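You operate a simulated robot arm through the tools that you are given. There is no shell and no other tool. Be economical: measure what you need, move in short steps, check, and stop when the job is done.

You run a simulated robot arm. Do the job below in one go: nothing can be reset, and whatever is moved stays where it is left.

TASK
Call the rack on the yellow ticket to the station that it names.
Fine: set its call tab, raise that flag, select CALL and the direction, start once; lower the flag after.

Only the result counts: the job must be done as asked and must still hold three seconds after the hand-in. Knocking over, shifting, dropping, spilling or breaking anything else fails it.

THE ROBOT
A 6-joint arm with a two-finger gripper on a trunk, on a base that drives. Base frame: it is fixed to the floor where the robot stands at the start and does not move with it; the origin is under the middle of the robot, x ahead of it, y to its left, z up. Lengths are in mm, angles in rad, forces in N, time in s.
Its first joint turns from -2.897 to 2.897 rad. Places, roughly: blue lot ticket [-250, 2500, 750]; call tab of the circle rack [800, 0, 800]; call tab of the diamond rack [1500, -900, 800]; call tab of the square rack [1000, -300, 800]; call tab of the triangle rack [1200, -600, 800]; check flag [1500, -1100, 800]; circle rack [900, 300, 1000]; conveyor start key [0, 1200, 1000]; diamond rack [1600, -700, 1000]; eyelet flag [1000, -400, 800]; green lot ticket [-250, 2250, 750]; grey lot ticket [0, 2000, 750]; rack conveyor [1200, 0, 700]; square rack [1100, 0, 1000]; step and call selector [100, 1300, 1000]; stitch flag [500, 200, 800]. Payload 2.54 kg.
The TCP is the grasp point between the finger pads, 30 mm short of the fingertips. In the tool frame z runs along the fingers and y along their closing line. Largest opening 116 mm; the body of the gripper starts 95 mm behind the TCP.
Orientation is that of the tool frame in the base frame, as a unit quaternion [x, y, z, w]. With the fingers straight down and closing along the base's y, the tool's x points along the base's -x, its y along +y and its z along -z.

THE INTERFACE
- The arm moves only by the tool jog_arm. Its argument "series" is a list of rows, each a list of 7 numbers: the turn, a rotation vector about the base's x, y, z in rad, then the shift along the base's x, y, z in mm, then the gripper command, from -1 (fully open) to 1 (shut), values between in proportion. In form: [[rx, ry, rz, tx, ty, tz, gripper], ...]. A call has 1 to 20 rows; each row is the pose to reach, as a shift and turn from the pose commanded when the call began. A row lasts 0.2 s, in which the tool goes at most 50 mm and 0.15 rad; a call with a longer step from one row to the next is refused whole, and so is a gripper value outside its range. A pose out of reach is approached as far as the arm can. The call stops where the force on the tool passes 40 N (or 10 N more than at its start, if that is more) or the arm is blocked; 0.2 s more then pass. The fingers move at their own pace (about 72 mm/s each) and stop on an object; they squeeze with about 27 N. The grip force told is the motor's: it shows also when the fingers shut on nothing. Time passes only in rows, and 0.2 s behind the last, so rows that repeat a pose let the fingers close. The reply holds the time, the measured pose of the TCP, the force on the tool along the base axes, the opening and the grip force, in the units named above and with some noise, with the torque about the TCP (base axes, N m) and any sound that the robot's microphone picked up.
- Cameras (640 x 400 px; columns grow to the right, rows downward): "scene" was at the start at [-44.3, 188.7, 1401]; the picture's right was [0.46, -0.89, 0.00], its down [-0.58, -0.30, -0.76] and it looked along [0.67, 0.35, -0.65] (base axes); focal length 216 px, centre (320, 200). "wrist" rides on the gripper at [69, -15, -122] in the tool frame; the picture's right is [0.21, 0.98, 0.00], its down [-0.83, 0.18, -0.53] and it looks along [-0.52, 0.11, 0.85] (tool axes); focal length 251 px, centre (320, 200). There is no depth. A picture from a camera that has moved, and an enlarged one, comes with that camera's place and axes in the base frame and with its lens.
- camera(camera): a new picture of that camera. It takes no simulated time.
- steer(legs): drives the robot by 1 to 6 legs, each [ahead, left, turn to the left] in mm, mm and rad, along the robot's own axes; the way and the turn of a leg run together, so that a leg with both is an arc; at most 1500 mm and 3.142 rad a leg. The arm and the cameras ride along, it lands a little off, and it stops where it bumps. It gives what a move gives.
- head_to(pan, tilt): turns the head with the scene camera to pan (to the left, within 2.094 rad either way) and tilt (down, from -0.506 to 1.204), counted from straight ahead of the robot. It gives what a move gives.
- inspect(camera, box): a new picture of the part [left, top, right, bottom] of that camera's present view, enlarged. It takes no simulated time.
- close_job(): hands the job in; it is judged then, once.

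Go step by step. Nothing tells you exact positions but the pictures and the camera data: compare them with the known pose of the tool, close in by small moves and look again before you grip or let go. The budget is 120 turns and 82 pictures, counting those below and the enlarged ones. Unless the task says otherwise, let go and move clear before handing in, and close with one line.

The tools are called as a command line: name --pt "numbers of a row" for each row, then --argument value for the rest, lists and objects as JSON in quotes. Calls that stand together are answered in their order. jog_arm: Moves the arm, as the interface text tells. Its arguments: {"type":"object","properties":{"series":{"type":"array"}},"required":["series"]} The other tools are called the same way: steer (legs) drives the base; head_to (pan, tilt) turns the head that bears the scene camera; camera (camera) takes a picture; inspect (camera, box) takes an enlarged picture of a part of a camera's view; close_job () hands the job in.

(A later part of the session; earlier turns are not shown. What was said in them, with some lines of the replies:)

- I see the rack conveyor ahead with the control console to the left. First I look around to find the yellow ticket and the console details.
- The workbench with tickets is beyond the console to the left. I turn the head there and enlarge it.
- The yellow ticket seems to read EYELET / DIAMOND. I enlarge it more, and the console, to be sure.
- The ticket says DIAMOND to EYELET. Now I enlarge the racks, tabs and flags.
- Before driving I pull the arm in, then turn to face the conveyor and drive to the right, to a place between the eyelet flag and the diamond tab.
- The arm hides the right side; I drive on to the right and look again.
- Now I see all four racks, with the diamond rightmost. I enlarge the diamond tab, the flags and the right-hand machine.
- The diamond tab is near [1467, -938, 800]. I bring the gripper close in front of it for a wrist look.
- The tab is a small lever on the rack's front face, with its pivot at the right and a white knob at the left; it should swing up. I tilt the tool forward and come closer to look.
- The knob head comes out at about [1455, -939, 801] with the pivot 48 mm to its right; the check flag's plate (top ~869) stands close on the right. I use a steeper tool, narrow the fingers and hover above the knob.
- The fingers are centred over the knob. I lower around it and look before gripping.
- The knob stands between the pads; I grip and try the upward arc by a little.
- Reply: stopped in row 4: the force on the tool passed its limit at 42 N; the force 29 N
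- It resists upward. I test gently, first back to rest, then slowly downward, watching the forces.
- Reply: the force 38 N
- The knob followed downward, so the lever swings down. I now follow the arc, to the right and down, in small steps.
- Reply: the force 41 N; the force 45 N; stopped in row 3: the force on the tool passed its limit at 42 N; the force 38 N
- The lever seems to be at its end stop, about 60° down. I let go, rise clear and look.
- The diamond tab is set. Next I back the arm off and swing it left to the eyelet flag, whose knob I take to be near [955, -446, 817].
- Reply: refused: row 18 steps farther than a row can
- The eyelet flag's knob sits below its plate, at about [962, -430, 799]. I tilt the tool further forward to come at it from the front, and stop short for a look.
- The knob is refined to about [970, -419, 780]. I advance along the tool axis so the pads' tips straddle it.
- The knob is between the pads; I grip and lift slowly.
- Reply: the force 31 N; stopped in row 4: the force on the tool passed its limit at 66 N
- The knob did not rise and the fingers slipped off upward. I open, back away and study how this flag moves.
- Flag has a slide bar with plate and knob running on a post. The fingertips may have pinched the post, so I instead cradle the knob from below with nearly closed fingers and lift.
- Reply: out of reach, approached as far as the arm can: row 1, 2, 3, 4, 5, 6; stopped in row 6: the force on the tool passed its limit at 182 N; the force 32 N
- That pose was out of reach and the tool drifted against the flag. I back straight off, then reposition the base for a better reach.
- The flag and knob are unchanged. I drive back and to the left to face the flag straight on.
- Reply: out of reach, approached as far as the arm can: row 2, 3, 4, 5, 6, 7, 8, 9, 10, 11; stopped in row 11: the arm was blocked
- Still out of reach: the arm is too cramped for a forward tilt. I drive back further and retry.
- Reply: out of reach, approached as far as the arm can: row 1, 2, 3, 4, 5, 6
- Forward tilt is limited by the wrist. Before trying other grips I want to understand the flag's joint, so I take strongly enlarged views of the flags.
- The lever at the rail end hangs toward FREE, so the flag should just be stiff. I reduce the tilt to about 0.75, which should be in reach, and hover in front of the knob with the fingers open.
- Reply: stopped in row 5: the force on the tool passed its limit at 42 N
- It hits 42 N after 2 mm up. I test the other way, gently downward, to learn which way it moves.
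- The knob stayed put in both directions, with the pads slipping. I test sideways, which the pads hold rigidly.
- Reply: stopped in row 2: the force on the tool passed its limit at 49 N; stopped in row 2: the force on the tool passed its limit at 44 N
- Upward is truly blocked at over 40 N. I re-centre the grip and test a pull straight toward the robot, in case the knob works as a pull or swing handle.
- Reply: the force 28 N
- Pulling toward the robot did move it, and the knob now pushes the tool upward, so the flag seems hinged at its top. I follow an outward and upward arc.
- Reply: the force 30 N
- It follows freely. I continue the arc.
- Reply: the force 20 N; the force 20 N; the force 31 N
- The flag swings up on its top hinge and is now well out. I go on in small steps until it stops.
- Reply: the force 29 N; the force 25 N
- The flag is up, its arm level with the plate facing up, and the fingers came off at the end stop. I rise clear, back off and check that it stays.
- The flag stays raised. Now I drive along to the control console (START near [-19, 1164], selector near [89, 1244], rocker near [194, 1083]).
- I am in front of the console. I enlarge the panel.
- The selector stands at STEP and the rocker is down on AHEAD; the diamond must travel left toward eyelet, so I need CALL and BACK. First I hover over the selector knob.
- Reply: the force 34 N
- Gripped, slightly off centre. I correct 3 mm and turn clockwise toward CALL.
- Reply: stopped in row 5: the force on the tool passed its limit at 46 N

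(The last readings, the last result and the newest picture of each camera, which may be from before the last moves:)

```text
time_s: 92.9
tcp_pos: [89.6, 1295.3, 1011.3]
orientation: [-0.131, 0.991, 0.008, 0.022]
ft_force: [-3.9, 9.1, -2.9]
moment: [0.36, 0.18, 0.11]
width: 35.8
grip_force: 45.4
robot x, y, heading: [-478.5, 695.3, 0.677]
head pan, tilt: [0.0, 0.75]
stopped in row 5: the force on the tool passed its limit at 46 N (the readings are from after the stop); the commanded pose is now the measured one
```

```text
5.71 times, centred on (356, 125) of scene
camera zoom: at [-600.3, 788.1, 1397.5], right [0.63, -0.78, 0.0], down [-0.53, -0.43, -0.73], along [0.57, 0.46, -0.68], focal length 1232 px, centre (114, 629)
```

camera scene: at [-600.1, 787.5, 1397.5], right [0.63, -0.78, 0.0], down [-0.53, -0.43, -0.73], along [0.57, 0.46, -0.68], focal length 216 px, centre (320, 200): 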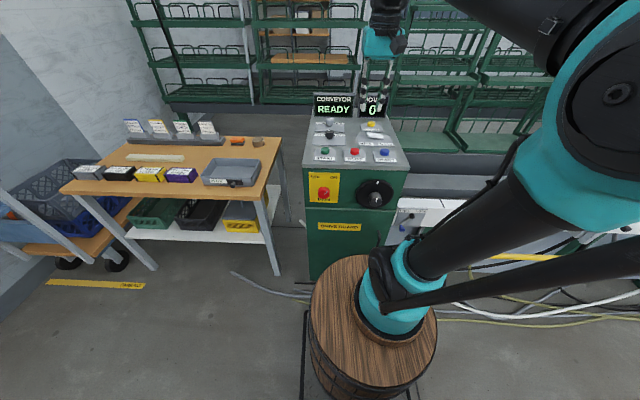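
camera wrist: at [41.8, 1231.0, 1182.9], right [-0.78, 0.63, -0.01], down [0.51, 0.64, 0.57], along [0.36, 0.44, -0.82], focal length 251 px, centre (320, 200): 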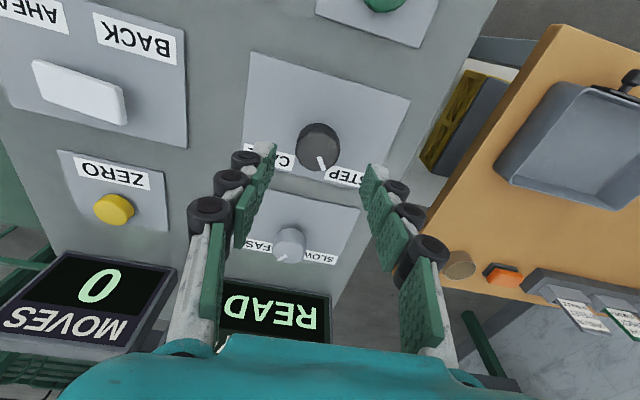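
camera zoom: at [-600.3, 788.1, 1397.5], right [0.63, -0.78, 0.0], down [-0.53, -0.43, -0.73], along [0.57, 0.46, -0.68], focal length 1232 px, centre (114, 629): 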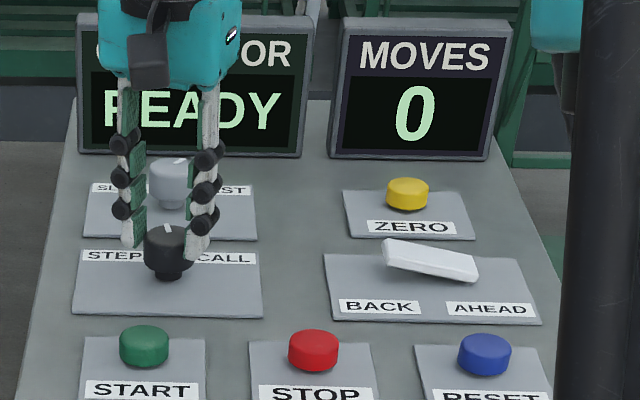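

The mark is now midway. I continue turning.

jog_arm --pt "0 0 -0.08 0 0 0 1" --pt "0 0 -0.18 0 0 0 1" --pt "0 0 -0.28 0 0 0 1" --pt "0 0 -0.38 0 0 0 1" --pt "0 0 -0.48 0 0 0 1" --pt "0 0 -0.58 0 0 0 1" --pt "0 0 -0.68 0 0 0 1"

inspect --camera "scene" --box '[300, 90, 412, 160]'

```text
time_s: 93.8
tcp_pos: [89.6, 1298.4, 1012.5]
orientation: [0.01, 1.0, 0.007, 0.024]
ft_force: [0.2, 7.7, -8.1]
moment: [0.36, -0.05, 0.09]
width: 36.0
grip_force: 44.9
robot x, y, heading: [-478.2, 692.8, 0.673]
head pan, tilt: [0.0, 0.75]
stopped in row 4: the force on the tool passed its limit at 43 N (the readings are from after the stop); the commanded pose is now the measured one
```

```text
5.71 times, centred on (356, 125) of scene
camera zoom: at [-600.1, 788.4, 1397.5], right [0.63, -0.78, 0.0], down [-0.53, -0.43, -0.73], along [0.57, 0.46, -0.68], focal length 1232 px, centre (114, 629)
```

zoom: 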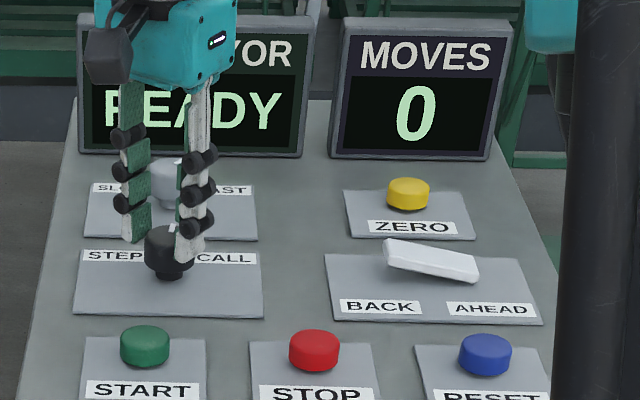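

jog_arm --pt "0 0 -0.07 0 0 0 1" --pt "0 0 -0.15 0 0 0 1" --pt "0 0 -0.23 0 0 0 1" --pt "0 0 -0.31 0 0 0 1" --pt "0 0 -0.39 0 0 0 1"

jog_arm --pt "0 0 -0.07 0 0 0 1" --pt "0 0 -0.15 0 0 0 1" --pt "0 0 -0.23 0 0 0 1" --pt "0 0 -0.31 0 0 0 1"

```text
time_s: 94.7
tcp_pos: [89.2, 1300.4, 1010.6]
orientation: [0.138, 0.99, 0.006, 0.024]
ft_force: [1.9, 8.0, -11.6]
moment: [0.39, -0.25, 0.1]
width: 35.8
grip_force: 44.8
robot x, y, heading: [-474.9, 692.7, 0.68]
head pan, tilt: [0.0, 0.75]
stopped in row 4: the force on the tool passed its limit at 42 N (the readings are from after the stop); the commanded pose is now the measured one
```

```text
time_s: 95.5
tcp_pos: [90.1, 1301.2, 1012.7]
orientation: [0.241, 0.97, 0.006, 0.024]
ft_force: [4.7, 8.5, -14.2]
moment: [0.28, -0.34, 0.12]
width: 36.0
grip_force: 45.4
robot x, y, heading: [-477.7, 692.8, 0.676]
head pan, tilt: [0.0, 0.75]
stopped in row 3: the force on the tool passed its limit at 42 N (the readings are from after the stop); the commanded pose is now the measured one
```

jog_arm --pt "0 0 0 0 0 0 0" --pt "0 0 0 0 0 0 0" --pt "0 0 0 0 0 20 0" --pt "0 0 0 -8 -7 60 0" --pt "0 0 0 -8 -7 80 0"

inspect --camera "scene" --box '[300, 90, 412, 160]'

```text
time_s: 96.7
tcp_pos: [81.4, 1293.3, 1091.0]
orientation: [0.242, 0.97, 0.005, 0.024]
ft_force: [0.0, 0.5, -0.1]
moment: [-0.01, -0.02, 0.02]
width: 58.0
grip_force: 0.0
robot x, y, heading: [-473.0, 697.9, 0.675]
head pan, tilt: [0.0, 0.75]
```

```text
5.71 times, centred on (356, 125) of scene
camera zoom: at [-600.1, 788.5, 1397.5], right [0.63, -0.78, 0.0], down [-0.53, -0.43, -0.73], along [0.57, 0.46, -0.68], focal length 1232 px, centre (114, 629)
```

zoom: 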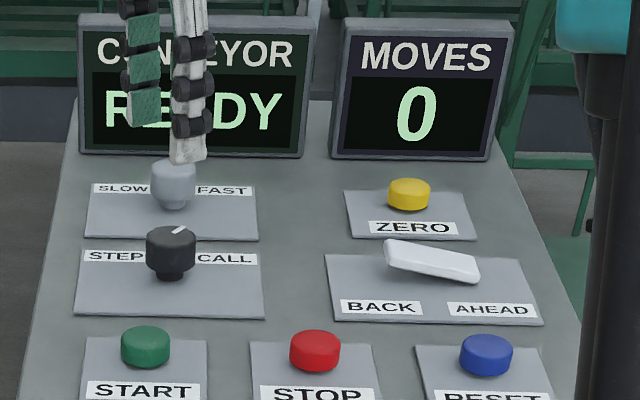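

The selector now points to CALL. Next I close the fingers and hover over the BACK end of the rocker.

jog_arm --pt "0 0 0 30 -32 0 1" --pt "0 0 0 60 -65 0 1" --pt "0 0 0 90 -98 0 1" --pt "0 0 0 121 -131 -20 1" --pt "0 0 0 121 -131 -55 1" --pt "0 0 0 121 -131 -55 1"

inspect --camera "scene" --box '[310, 90, 422, 160]'

```text
time_s: 98.1
tcp_pos: [202.7, 1161.9, 1037.8]
orientation: [0.241, 0.97, 0.005, 0.025]
ft_force: [0.6, 1.1, 0.7]
moment: [0.01, -0.05, 0.03]
width: 0.0
grip_force: 26.6
robot x, y, heading: [-478.8, 695.1, 0.675]
head pan, tilt: [0.0, 0.75]
```

```text
5.71 times, centred on (366, 125) of scene
camera zoom: at [-600.1, 788.4, 1397.5], right [0.63, -0.78, 0.0], down [-0.53, -0.43, -0.73], along [0.57, 0.46, -0.68], focal length 1232 px, centre (57, 629)
```

zoom: 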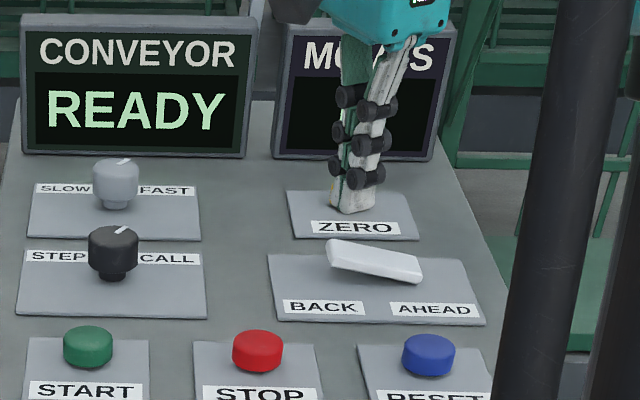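

jog_arm --pt "0 0 0 -6 -2 -10 1" --pt "0 0 0 -6 -2 -20 1" --pt "0 0 0 -6 -2 -28 1" --pt "0 0 0 -6 -2 -33 1" --pt "0 0 0 -6 -2 -37 1" --pt "0 0 0 -6 -2 -41 1" --pt "0 0 0 -6 -2 -45 1" --pt "0 0 0 -6 -2 -49 1" --pt "0 0 0 -6 -2 -53 1" --pt "0 0 0 -6 -2 -56 1"

jog_arm --pt "0 0 0 0 0 25 1" --pt "0 0 0 -20 10 70 1" --pt "0 0 0 -50 20 95 1"

inspect --camera "scene" --box '[310, 90, 422, 160]'

```text
time_s: 99.8
tcp_pos: [195.5, 1161.9, 995.8]
orientation: [0.24, 0.97, 0.005, 0.025]
ft_force: [-3.7, -2.0, 22.7]
moment: [-0.32, -0.08, -0.06]
width: 0.0
grip_force: 27.2
robot x, y, heading: [-480.4, 694.1, 0.678]
head pan, tilt: [0.0, 0.75]
stopped in row 8: the force on the tool passed its limit at 53 N (the readings are from after the stop); the commanded pose is now the measured one
```

```text
refused: row 2 steps farther than a row can; nothing moved
```

```text
5.71 times, centred on (366, 125) of scene
camera zoom: at [-601.0, 787.9, 1397.5], right [0.63, -0.78, 0.0], down [-0.53, -0.43, -0.73], along [0.57, 0.46, -0.68], focal length 1232 px, centre (57, 629)
```

zoom: 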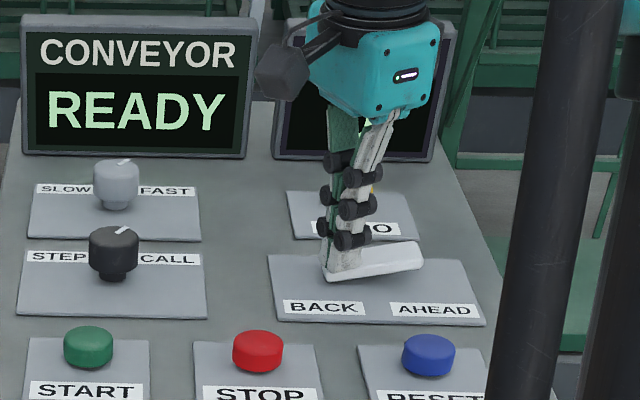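

The rocker is down on BACK. I lift off and go over to START, then press it once.

jog_arm --pt "0 0 0 0 0 35 1" --pt "0 0 0 0 0 75 1" --pt "0 0 0 -40 17 80 1" --pt "0 0 0 -80 34 80 1" --pt "0 0 0 -120 51 80 1" --pt "0 0 0 -160 68 80 1" --pt "0 0 0 -196 84 65 1" --pt "0 0 0 -196 84 25 1" --pt "0 0 0 -196 84 25 1"

inspect --camera "scene" --box '[300, 100, 412, 170]'

```text
time_s: 101.8
tcp_pos: [1.8, 1244.6, 1022.0]
orientation: [0.242, 0.97, 0.005, 0.025]
ft_force: [-0.5, -0.8, 0.0]
moment: [0.03, 0.07, -0.02]
width: 0.0
grip_force: 26.7
robot x, y, heading: [-477.8, 693.8, 0.673]
head pan, tilt: [0.0, 0.75]
```

```text
5.71 times, centred on (356, 135) of scene
camera zoom: at [-600.1, 788.4, 1397.5], right [0.63, -0.78, 0.0], down [-0.53, -0.43, -0.73], along [0.57, 0.46, -0.68], focal length 1232 px, centre (114, 571)
```

zoom: 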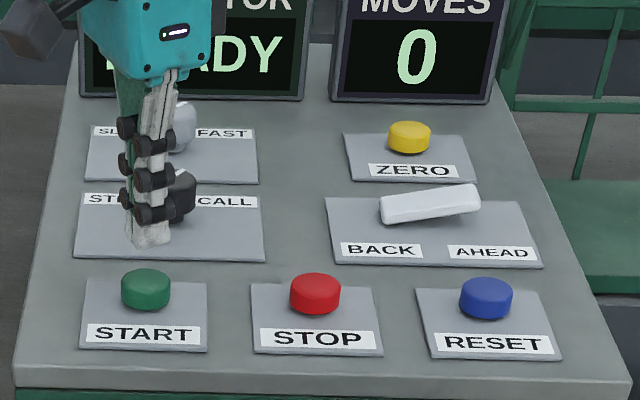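

jog_arm --pt "0 0 0 -8 -5 -10 1" --pt "0 0 0 -8 -5 -18 1" --pt "0 0 0 -8 -5 -22 1" --pt "0 0 0 -8 -5 -25 1" --pt "0 0 0 -8 -5 -28 1" --pt "0 0 0 -8 -5 -31 1" --pt "0 0 0 -8 -5 -34 1" --pt "0 0 0 -8 -5 -37 1" --pt "0 0 0 -8 -5 -40 1"

jog_arm --pt "0 0 0 0 0 25 1" --pt "0 0 0 0 0 65 1" --pt "0 0 0 -30 -24 90 1" --pt "0 0 0 -60 -48 110 1" --pt "0 0 0 -60 -48 110 1"

camera --camera "scene"

```text
time_s: 103.2
tcp_pos: [-6.1, 1240.9, 991.2]
orientation: [0.242, 0.97, 0.006, 0.026]
ft_force: [-2.9, -4.0, 24.8]
moment: [-0.14, 0.07, 0.04]
width: 6.2
grip_force: 28.9
robot x, y, heading: [-475.8, 695.8, 0.678]
head pan, tilt: [0.0, 0.75]
heard: click
stopped in row 7: the force on the tool passed its limit at 50 N (the readings are from after the stop); the commanded pose is now the measured one
```

```text
time_s: 104.4
tcp_pos: [-64.6, 1195.7, 1100.9]
orientation: [0.241, 0.97, 0.005, 0.026]
ft_force: [0.3, -0.2, -0.2]
moment: [-0.01, -0.04, 0.0]
width: 0.0
grip_force: 27.6
robot x, y, heading: [-475.8, 695.6, 0.679]
head pan, tilt: [0.0, 0.75]
```

```text
5 pictures are left
camera scene: at [-600.1, 788.6, 1397.5], right [0.63, -0.78, 0.0], down [-0.53, -0.43, -0.73], along [0.57, 0.46, -0.68], focal length 216 px, centre (320, 200)
```

scene: 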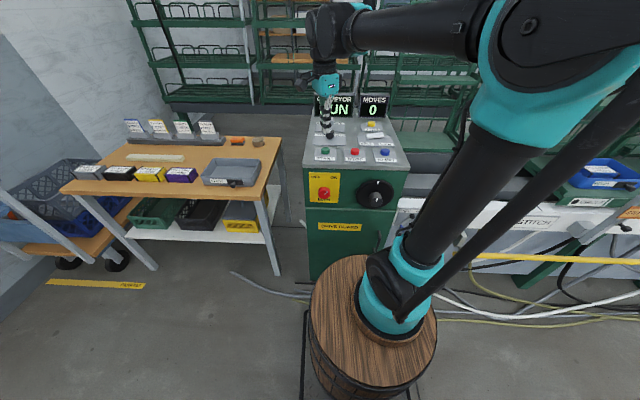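

The display shows RUN. I let it run while I bring the arm back and restore the tool's yaw.

jog_arm --pt "0 0 0.13 -10 -8 20 1" --pt "0 0 0.26 -20 -16 40 1" --pt "0 0 0.39 -30 -24 60 1" --pt "0 0 0.52 -40 -32 80 1" --pt "0 0 0.65 -50 -40 100 1" --pt "0 0 0.78 -60 -48 100 1" --pt "0 0 0.91 -60 -48 100 1" --pt "0 0 1.04 -60 -48 100 1" --pt "0 0 1.17 -60 -48 100 1" --pt "0 0 1.17 -60 -48 100 1" --pt "0 0 1.17 -60 -48 100 1" --pt "0 0 1.17 -60 -48 100 1" --pt "0 0 1.17 -60 -48 100 1" --pt "0 0 1.17 -60 -48 100 1" --pt "0 0 1.17 -60 -48 100 1" --pt "0 0 1.17 -60 -48 100 1" --pt "0 0 1.17 -60 -48 100 1" --pt "0 0 1.17 -60 -48 100 1" --pt "0 0 1.17 -60 -48 100 1" --pt "0 0 1.17 -60 -48 100 1"

steer --legs '[[-450, 0, 0]]'

head_to --pan -0.1 --tilt 0.55

camera --camera "scene"

```text
time_s: 108.6
tcp_pos: [-126.3, 1144.3, 1200.6]
orientation: [-0.335, 0.942, 0.019, 0.018]
ft_force: [0.6, 0.3, 0.1]
moment: [0.01, 0.02, 0.01]
width: 0.2
grip_force: 28.5
robot x, y, heading: [-482.0, 695.3, 0.675]
head pan, tilt: [0.0, 0.75]
```

```text
time_s: 111.3
tcp_pos: [-476.2, 861.9, 1200.1]
orientation: [-0.333, 0.943, 0.019, 0.019]
ft_force: [0.2, -0.5, 0.2]
moment: [0.0, -0.02, 0.02]
width: 0.0
grip_force: 28.9
robot x, y, heading: [-827.3, 410.4, 0.674]
head pan, tilt: [0.0, 0.75]
```

```text
time_s: 112.0
tcp_pos: [-476.7, 862.4, 1199.7]
orientation: [-0.333, 0.943, 0.019, 0.019]
ft_force: [0.0, -0.6, 0.5]
moment: [0.03, -0.02, 0.01]
width: 0.0
grip_force: 28.4
robot x, y, heading: [-833.2, 411.4, 0.67]
head pan, tilt: [-0.099, 0.55]
```

```text
4 pictures are left
camera scene: at [-941.0, 504.0, 1414.8], right [0.54, -0.84, 0.0], down [-0.44, -0.28, -0.85], along [0.72, 0.46, -0.52], focal length 216 px, centre (320, 200)
```

scene: 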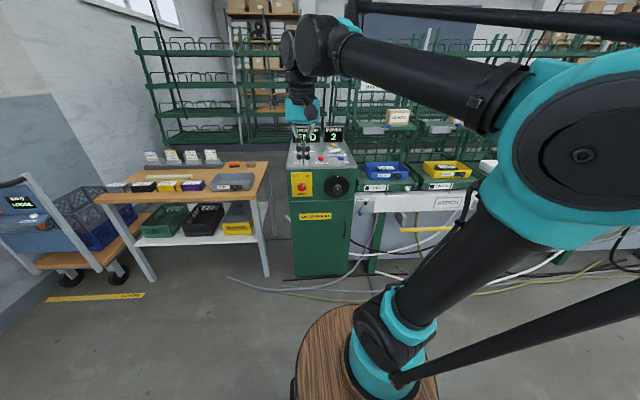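

The display reads END with 2 moves, and the racks have shifted two places left. Now I drive back to lower the eyelet flag.

steer --legs '[[0, -1400, 0], [0, -380, 0]]'

head_to --pan 0.4 --tilt 0.6

```text
time_s: 121.1
tcp_pos: [636.1, -570.1, 1200.9]
orientation: [-0.321, 0.947, 0.018, 0.019]
ft_force: [0.1, -0.1, 0.4]
moment: [0.0, -0.02, 0.0]
width: 0.0
grip_force: 28.7
robot x, y, heading: [273.2, -1008.6, 0.652]
head pan, tilt: [-0.099, 0.55]
```

```text
time_s: 122.0
tcp_pos: [637.1, -569.0, 1199.4]
orientation: [-0.321, 0.947, 0.018, 0.019]
ft_force: [0.3, 0.2, -0.2]
moment: [0.0, -0.02, 0.0]
width: 0.0
grip_force: 29.1
robot x, y, heading: [271.3, -1009.6, 0.649]
head pan, tilt: [0.4, 0.6]
```

jog_arm --pt "0 0 0 37 13 -20 1" --pt "0 0 0 74 26 -40 1" --pt "0 0 0 110 39 -60 1" --pt "0 0 0 147 52 -85 1" --pt "0 0 0 184 66 -110 1" --pt "0 0 0 221 79 -140 1" --pt "0 0 0 257 92 -165 1" --pt "0 0 0 257 92 -165 1"

camera --camera "wrist"

```text
time_s: 123.8
tcp_pos: [892.4, -477.4, 1034.6]
orientation: [-0.322, 0.946, 0.019, 0.019]
ft_force: [0.1, 0.9, 0.7]
moment: [-0.01, 0.04, -0.02]
width: 0.2
grip_force: 28.5
robot x, y, heading: [271.3, -1007.5, 0.647]
head pan, tilt: [0.4, 0.6]
```

```text
3 pictures are left
camera wrist: at [843.0, -537.6, 1153.1], right [-0.76, 0.64, 0.01], down [0.53, 0.62, 0.58], along [0.36, 0.45, -0.82], focal length 251 px, centre (320, 200)
```

wrist: 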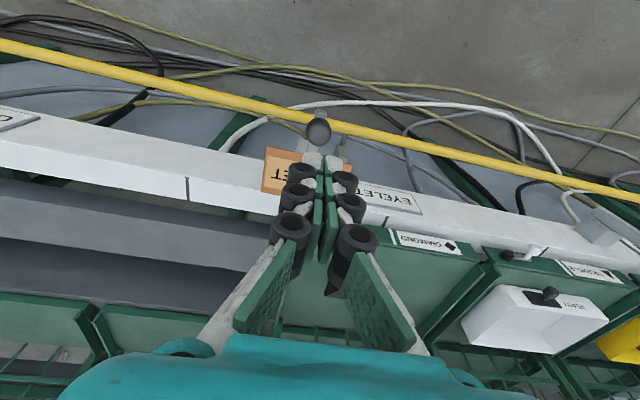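

The diamond rack now stands at eyelet, and the raised flag's knob is right under the fingertip as predicted. I push it down along its arc.

jog_arm --pt "0 0 0 1.6 1.2 -40 1" --pt "0 0 0 1.6 1.2 -73 1" --pt "0 0 0 0 -0.5 -81 1" --pt "0 0 0 -1.9 -1.5 -90 1" --pt "0 0 0 -3 -2.3 -98 1" --pt "0 0 0 -3.7 -2.9 -106 1" --pt "0 0 0 -4 -3.1 -115 1" --pt "0 0 0 -4 -3.1 -123 1" --pt "0 0 0 -3.5 -2.6 -131 1" --pt "0 0 0 -2.3 -1.9 -139 1"

```text
time_s: 126.0
tcp_pos: [891.8, -478.0, 895.7]
orientation: [-0.321, 0.947, 0.018, 0.019]
ft_force: [-0.2, 0.1, -0.3]
moment: [0.03, 0.0, -0.02]
width: 0.0
grip_force: 28.9
robot x, y, heading: [269.4, -1012.0, 0.649]
head pan, tilt: [0.4, 0.6]
```

jog_arm --pt "0 0 0 3.4 2.7 -16 1" --pt "0 0 0 8.2 6.5 -31.6 1" --pt "0 0 0 14.6 11.6 -46 1" --pt "0 0 0 22.4 17.8 -59.4 1" --pt "0 0 0 31.6 25 -71.3 1" --pt "0 0 0 41.8 33.2 -81.5 1" --pt "0 0 0 53 42.1 -90 1" --pt "0 0 0 59 47 -93 1" --pt "0 0 0 65 51.6 -96.5 1"

inspect --camera "wrist" --box '[160, 40, 480, 240]'

```text
time_s: 128.0
tcp_pos: [954.2, -429.2, 801.1]
orientation: [-0.321, 0.947, 0.018, 0.018]
ft_force: [-16.6, -13.6, 6.9]
moment: [-0.32, 0.29, -0.02]
width: 0.1
grip_force: 28.7
robot x, y, heading: [274.3, -1008.4, 0.65]
head pan, tilt: [0.4, 0.6]
```

```text
2.00 times, centred on (320, 140) of wrist
camera zoom: at [906.3, -488.1, 919.2], right [-0.76, 0.64, 0.01], down [0.53, 0.62, 0.57], along [0.36, 0.45, -0.82], focal length 503 px, centre (320, 320)
```

zoom: 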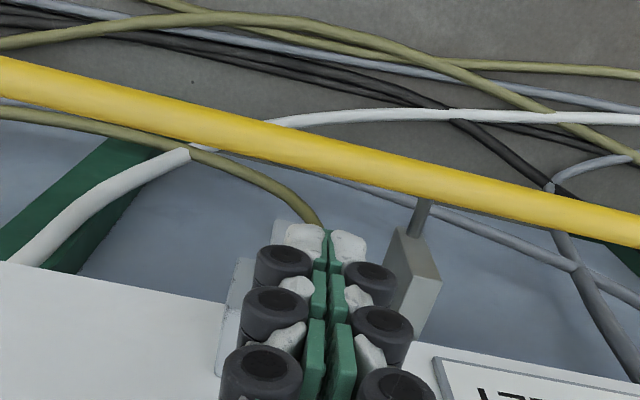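

The tool now meets the knob at the post. I press a touch more, then back off and rise to check.

jog_arm --pt "0 0 0 0.8 0.6 0 1" --pt "0 0 0 1.6 1.2 0 1" --pt "0 0 0 -20 -16 0 1" --pt "0 0 0 -55 -44 0 1" --pt "0 0 0 -85 -68 15 1" --pt "0 0 0 -110 -88 50 1" --pt "0 0 0 -135 -108 90 1" --pt "0 0 0 -160 -128 130 1" --pt "0 0 0 -185 -148 170 1" --pt "0 0 0 -210 -168 210 1" --pt "0 0 0 -220 -176 255 1" --pt "0 0 0 -220 -176 300 1"

inspect --camera "scene" --box '[375, 150, 495, 250]'

```text
refused: row 7 steps farther than a row can; nothing moved
```

```text
4.00 times, centred on (435, 200) of scene
camera zoom: at [129.4, -886.6, 1410.4], right [0.87, -0.5, 0.0], down [-0.28, -0.49, -0.83], along [0.41, 0.72, -0.56], focal length 863 px, centre (-140, 200)
```

zoom: 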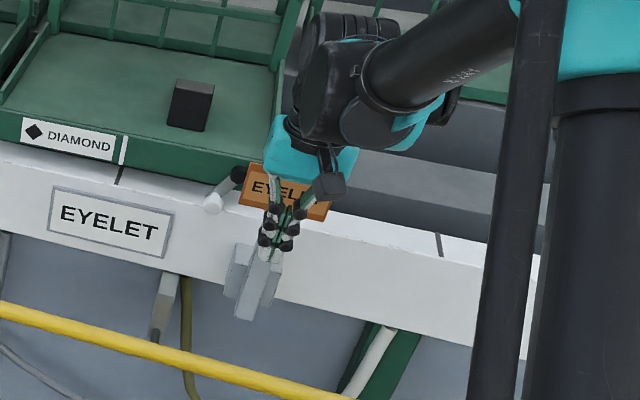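

The diamond rack is at EYELET and the plate faces forward again. I press a last touch and retreat with smaller steps.

jog_arm --pt "0 0 0 0.8 0.6 0 1" --pt "0 0 0 1.6 1.2 0 1" --pt "0 0 0 -15 -12 0 1" --pt "0 0 0 -45 -36 0 1" --pt "0 0 0 -75 -60 10 1" --pt "0 0 0 -95 -76 45 1" --pt "0 0 0 -115 -92 85 1" --pt "0 0 0 -135 -108 125 1" --pt "0 0 0 -155 -124 165 1" --pt "0 0 0 -175 -140 205 1" --pt "0 0 0 -185 -148 250 1" --pt "0 0 0 -185 -148 295 1"

inspect --camera "scene" --box '[375, 150, 495, 250]'

```text
time_s: 130.6
tcp_pos: [771.7, -576.3, 1094.7]
orientation: [-0.321, 0.947, 0.018, 0.019]
ft_force: [-0.8, -0.9, 0.0]
moment: [-0.01, 0.01, -0.02]
width: 0.0
grip_force: 28.6
robot x, y, heading: [269.3, -1007.8, 0.654]
head pan, tilt: [0.4, 0.6]
```

```text
4.00 times, centred on (435, 200) of scene
camera zoom: at [130.4, -885.8, 1410.4], right [0.87, -0.5, 0.0], down [-0.28, -0.49, -0.83], along [0.41, 0.71, -0.56], focal length 863 px, centre (-140, 200)
```

zoom: 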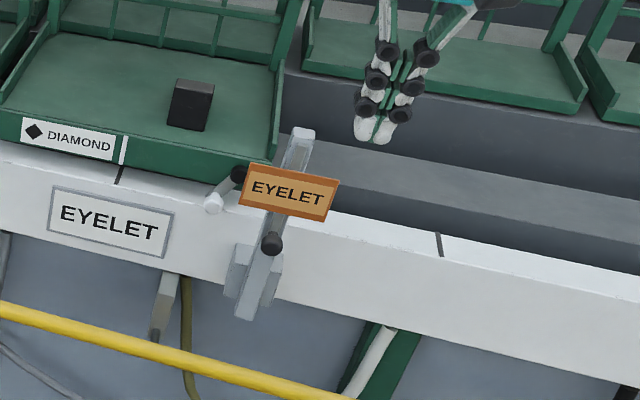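

The flag hangs flat on its post again, the diamond rack stands at the eyelet station, and the arm is clear, so I hand in.

close_job

```text
The job is handed in.
```

The diamond rack named on the yellow ticket is now at the EYELET station. I called it with one start in the BACK direction, and the display showed END with 2 moves. The eyelet flag is lowered again and the arm is clear.
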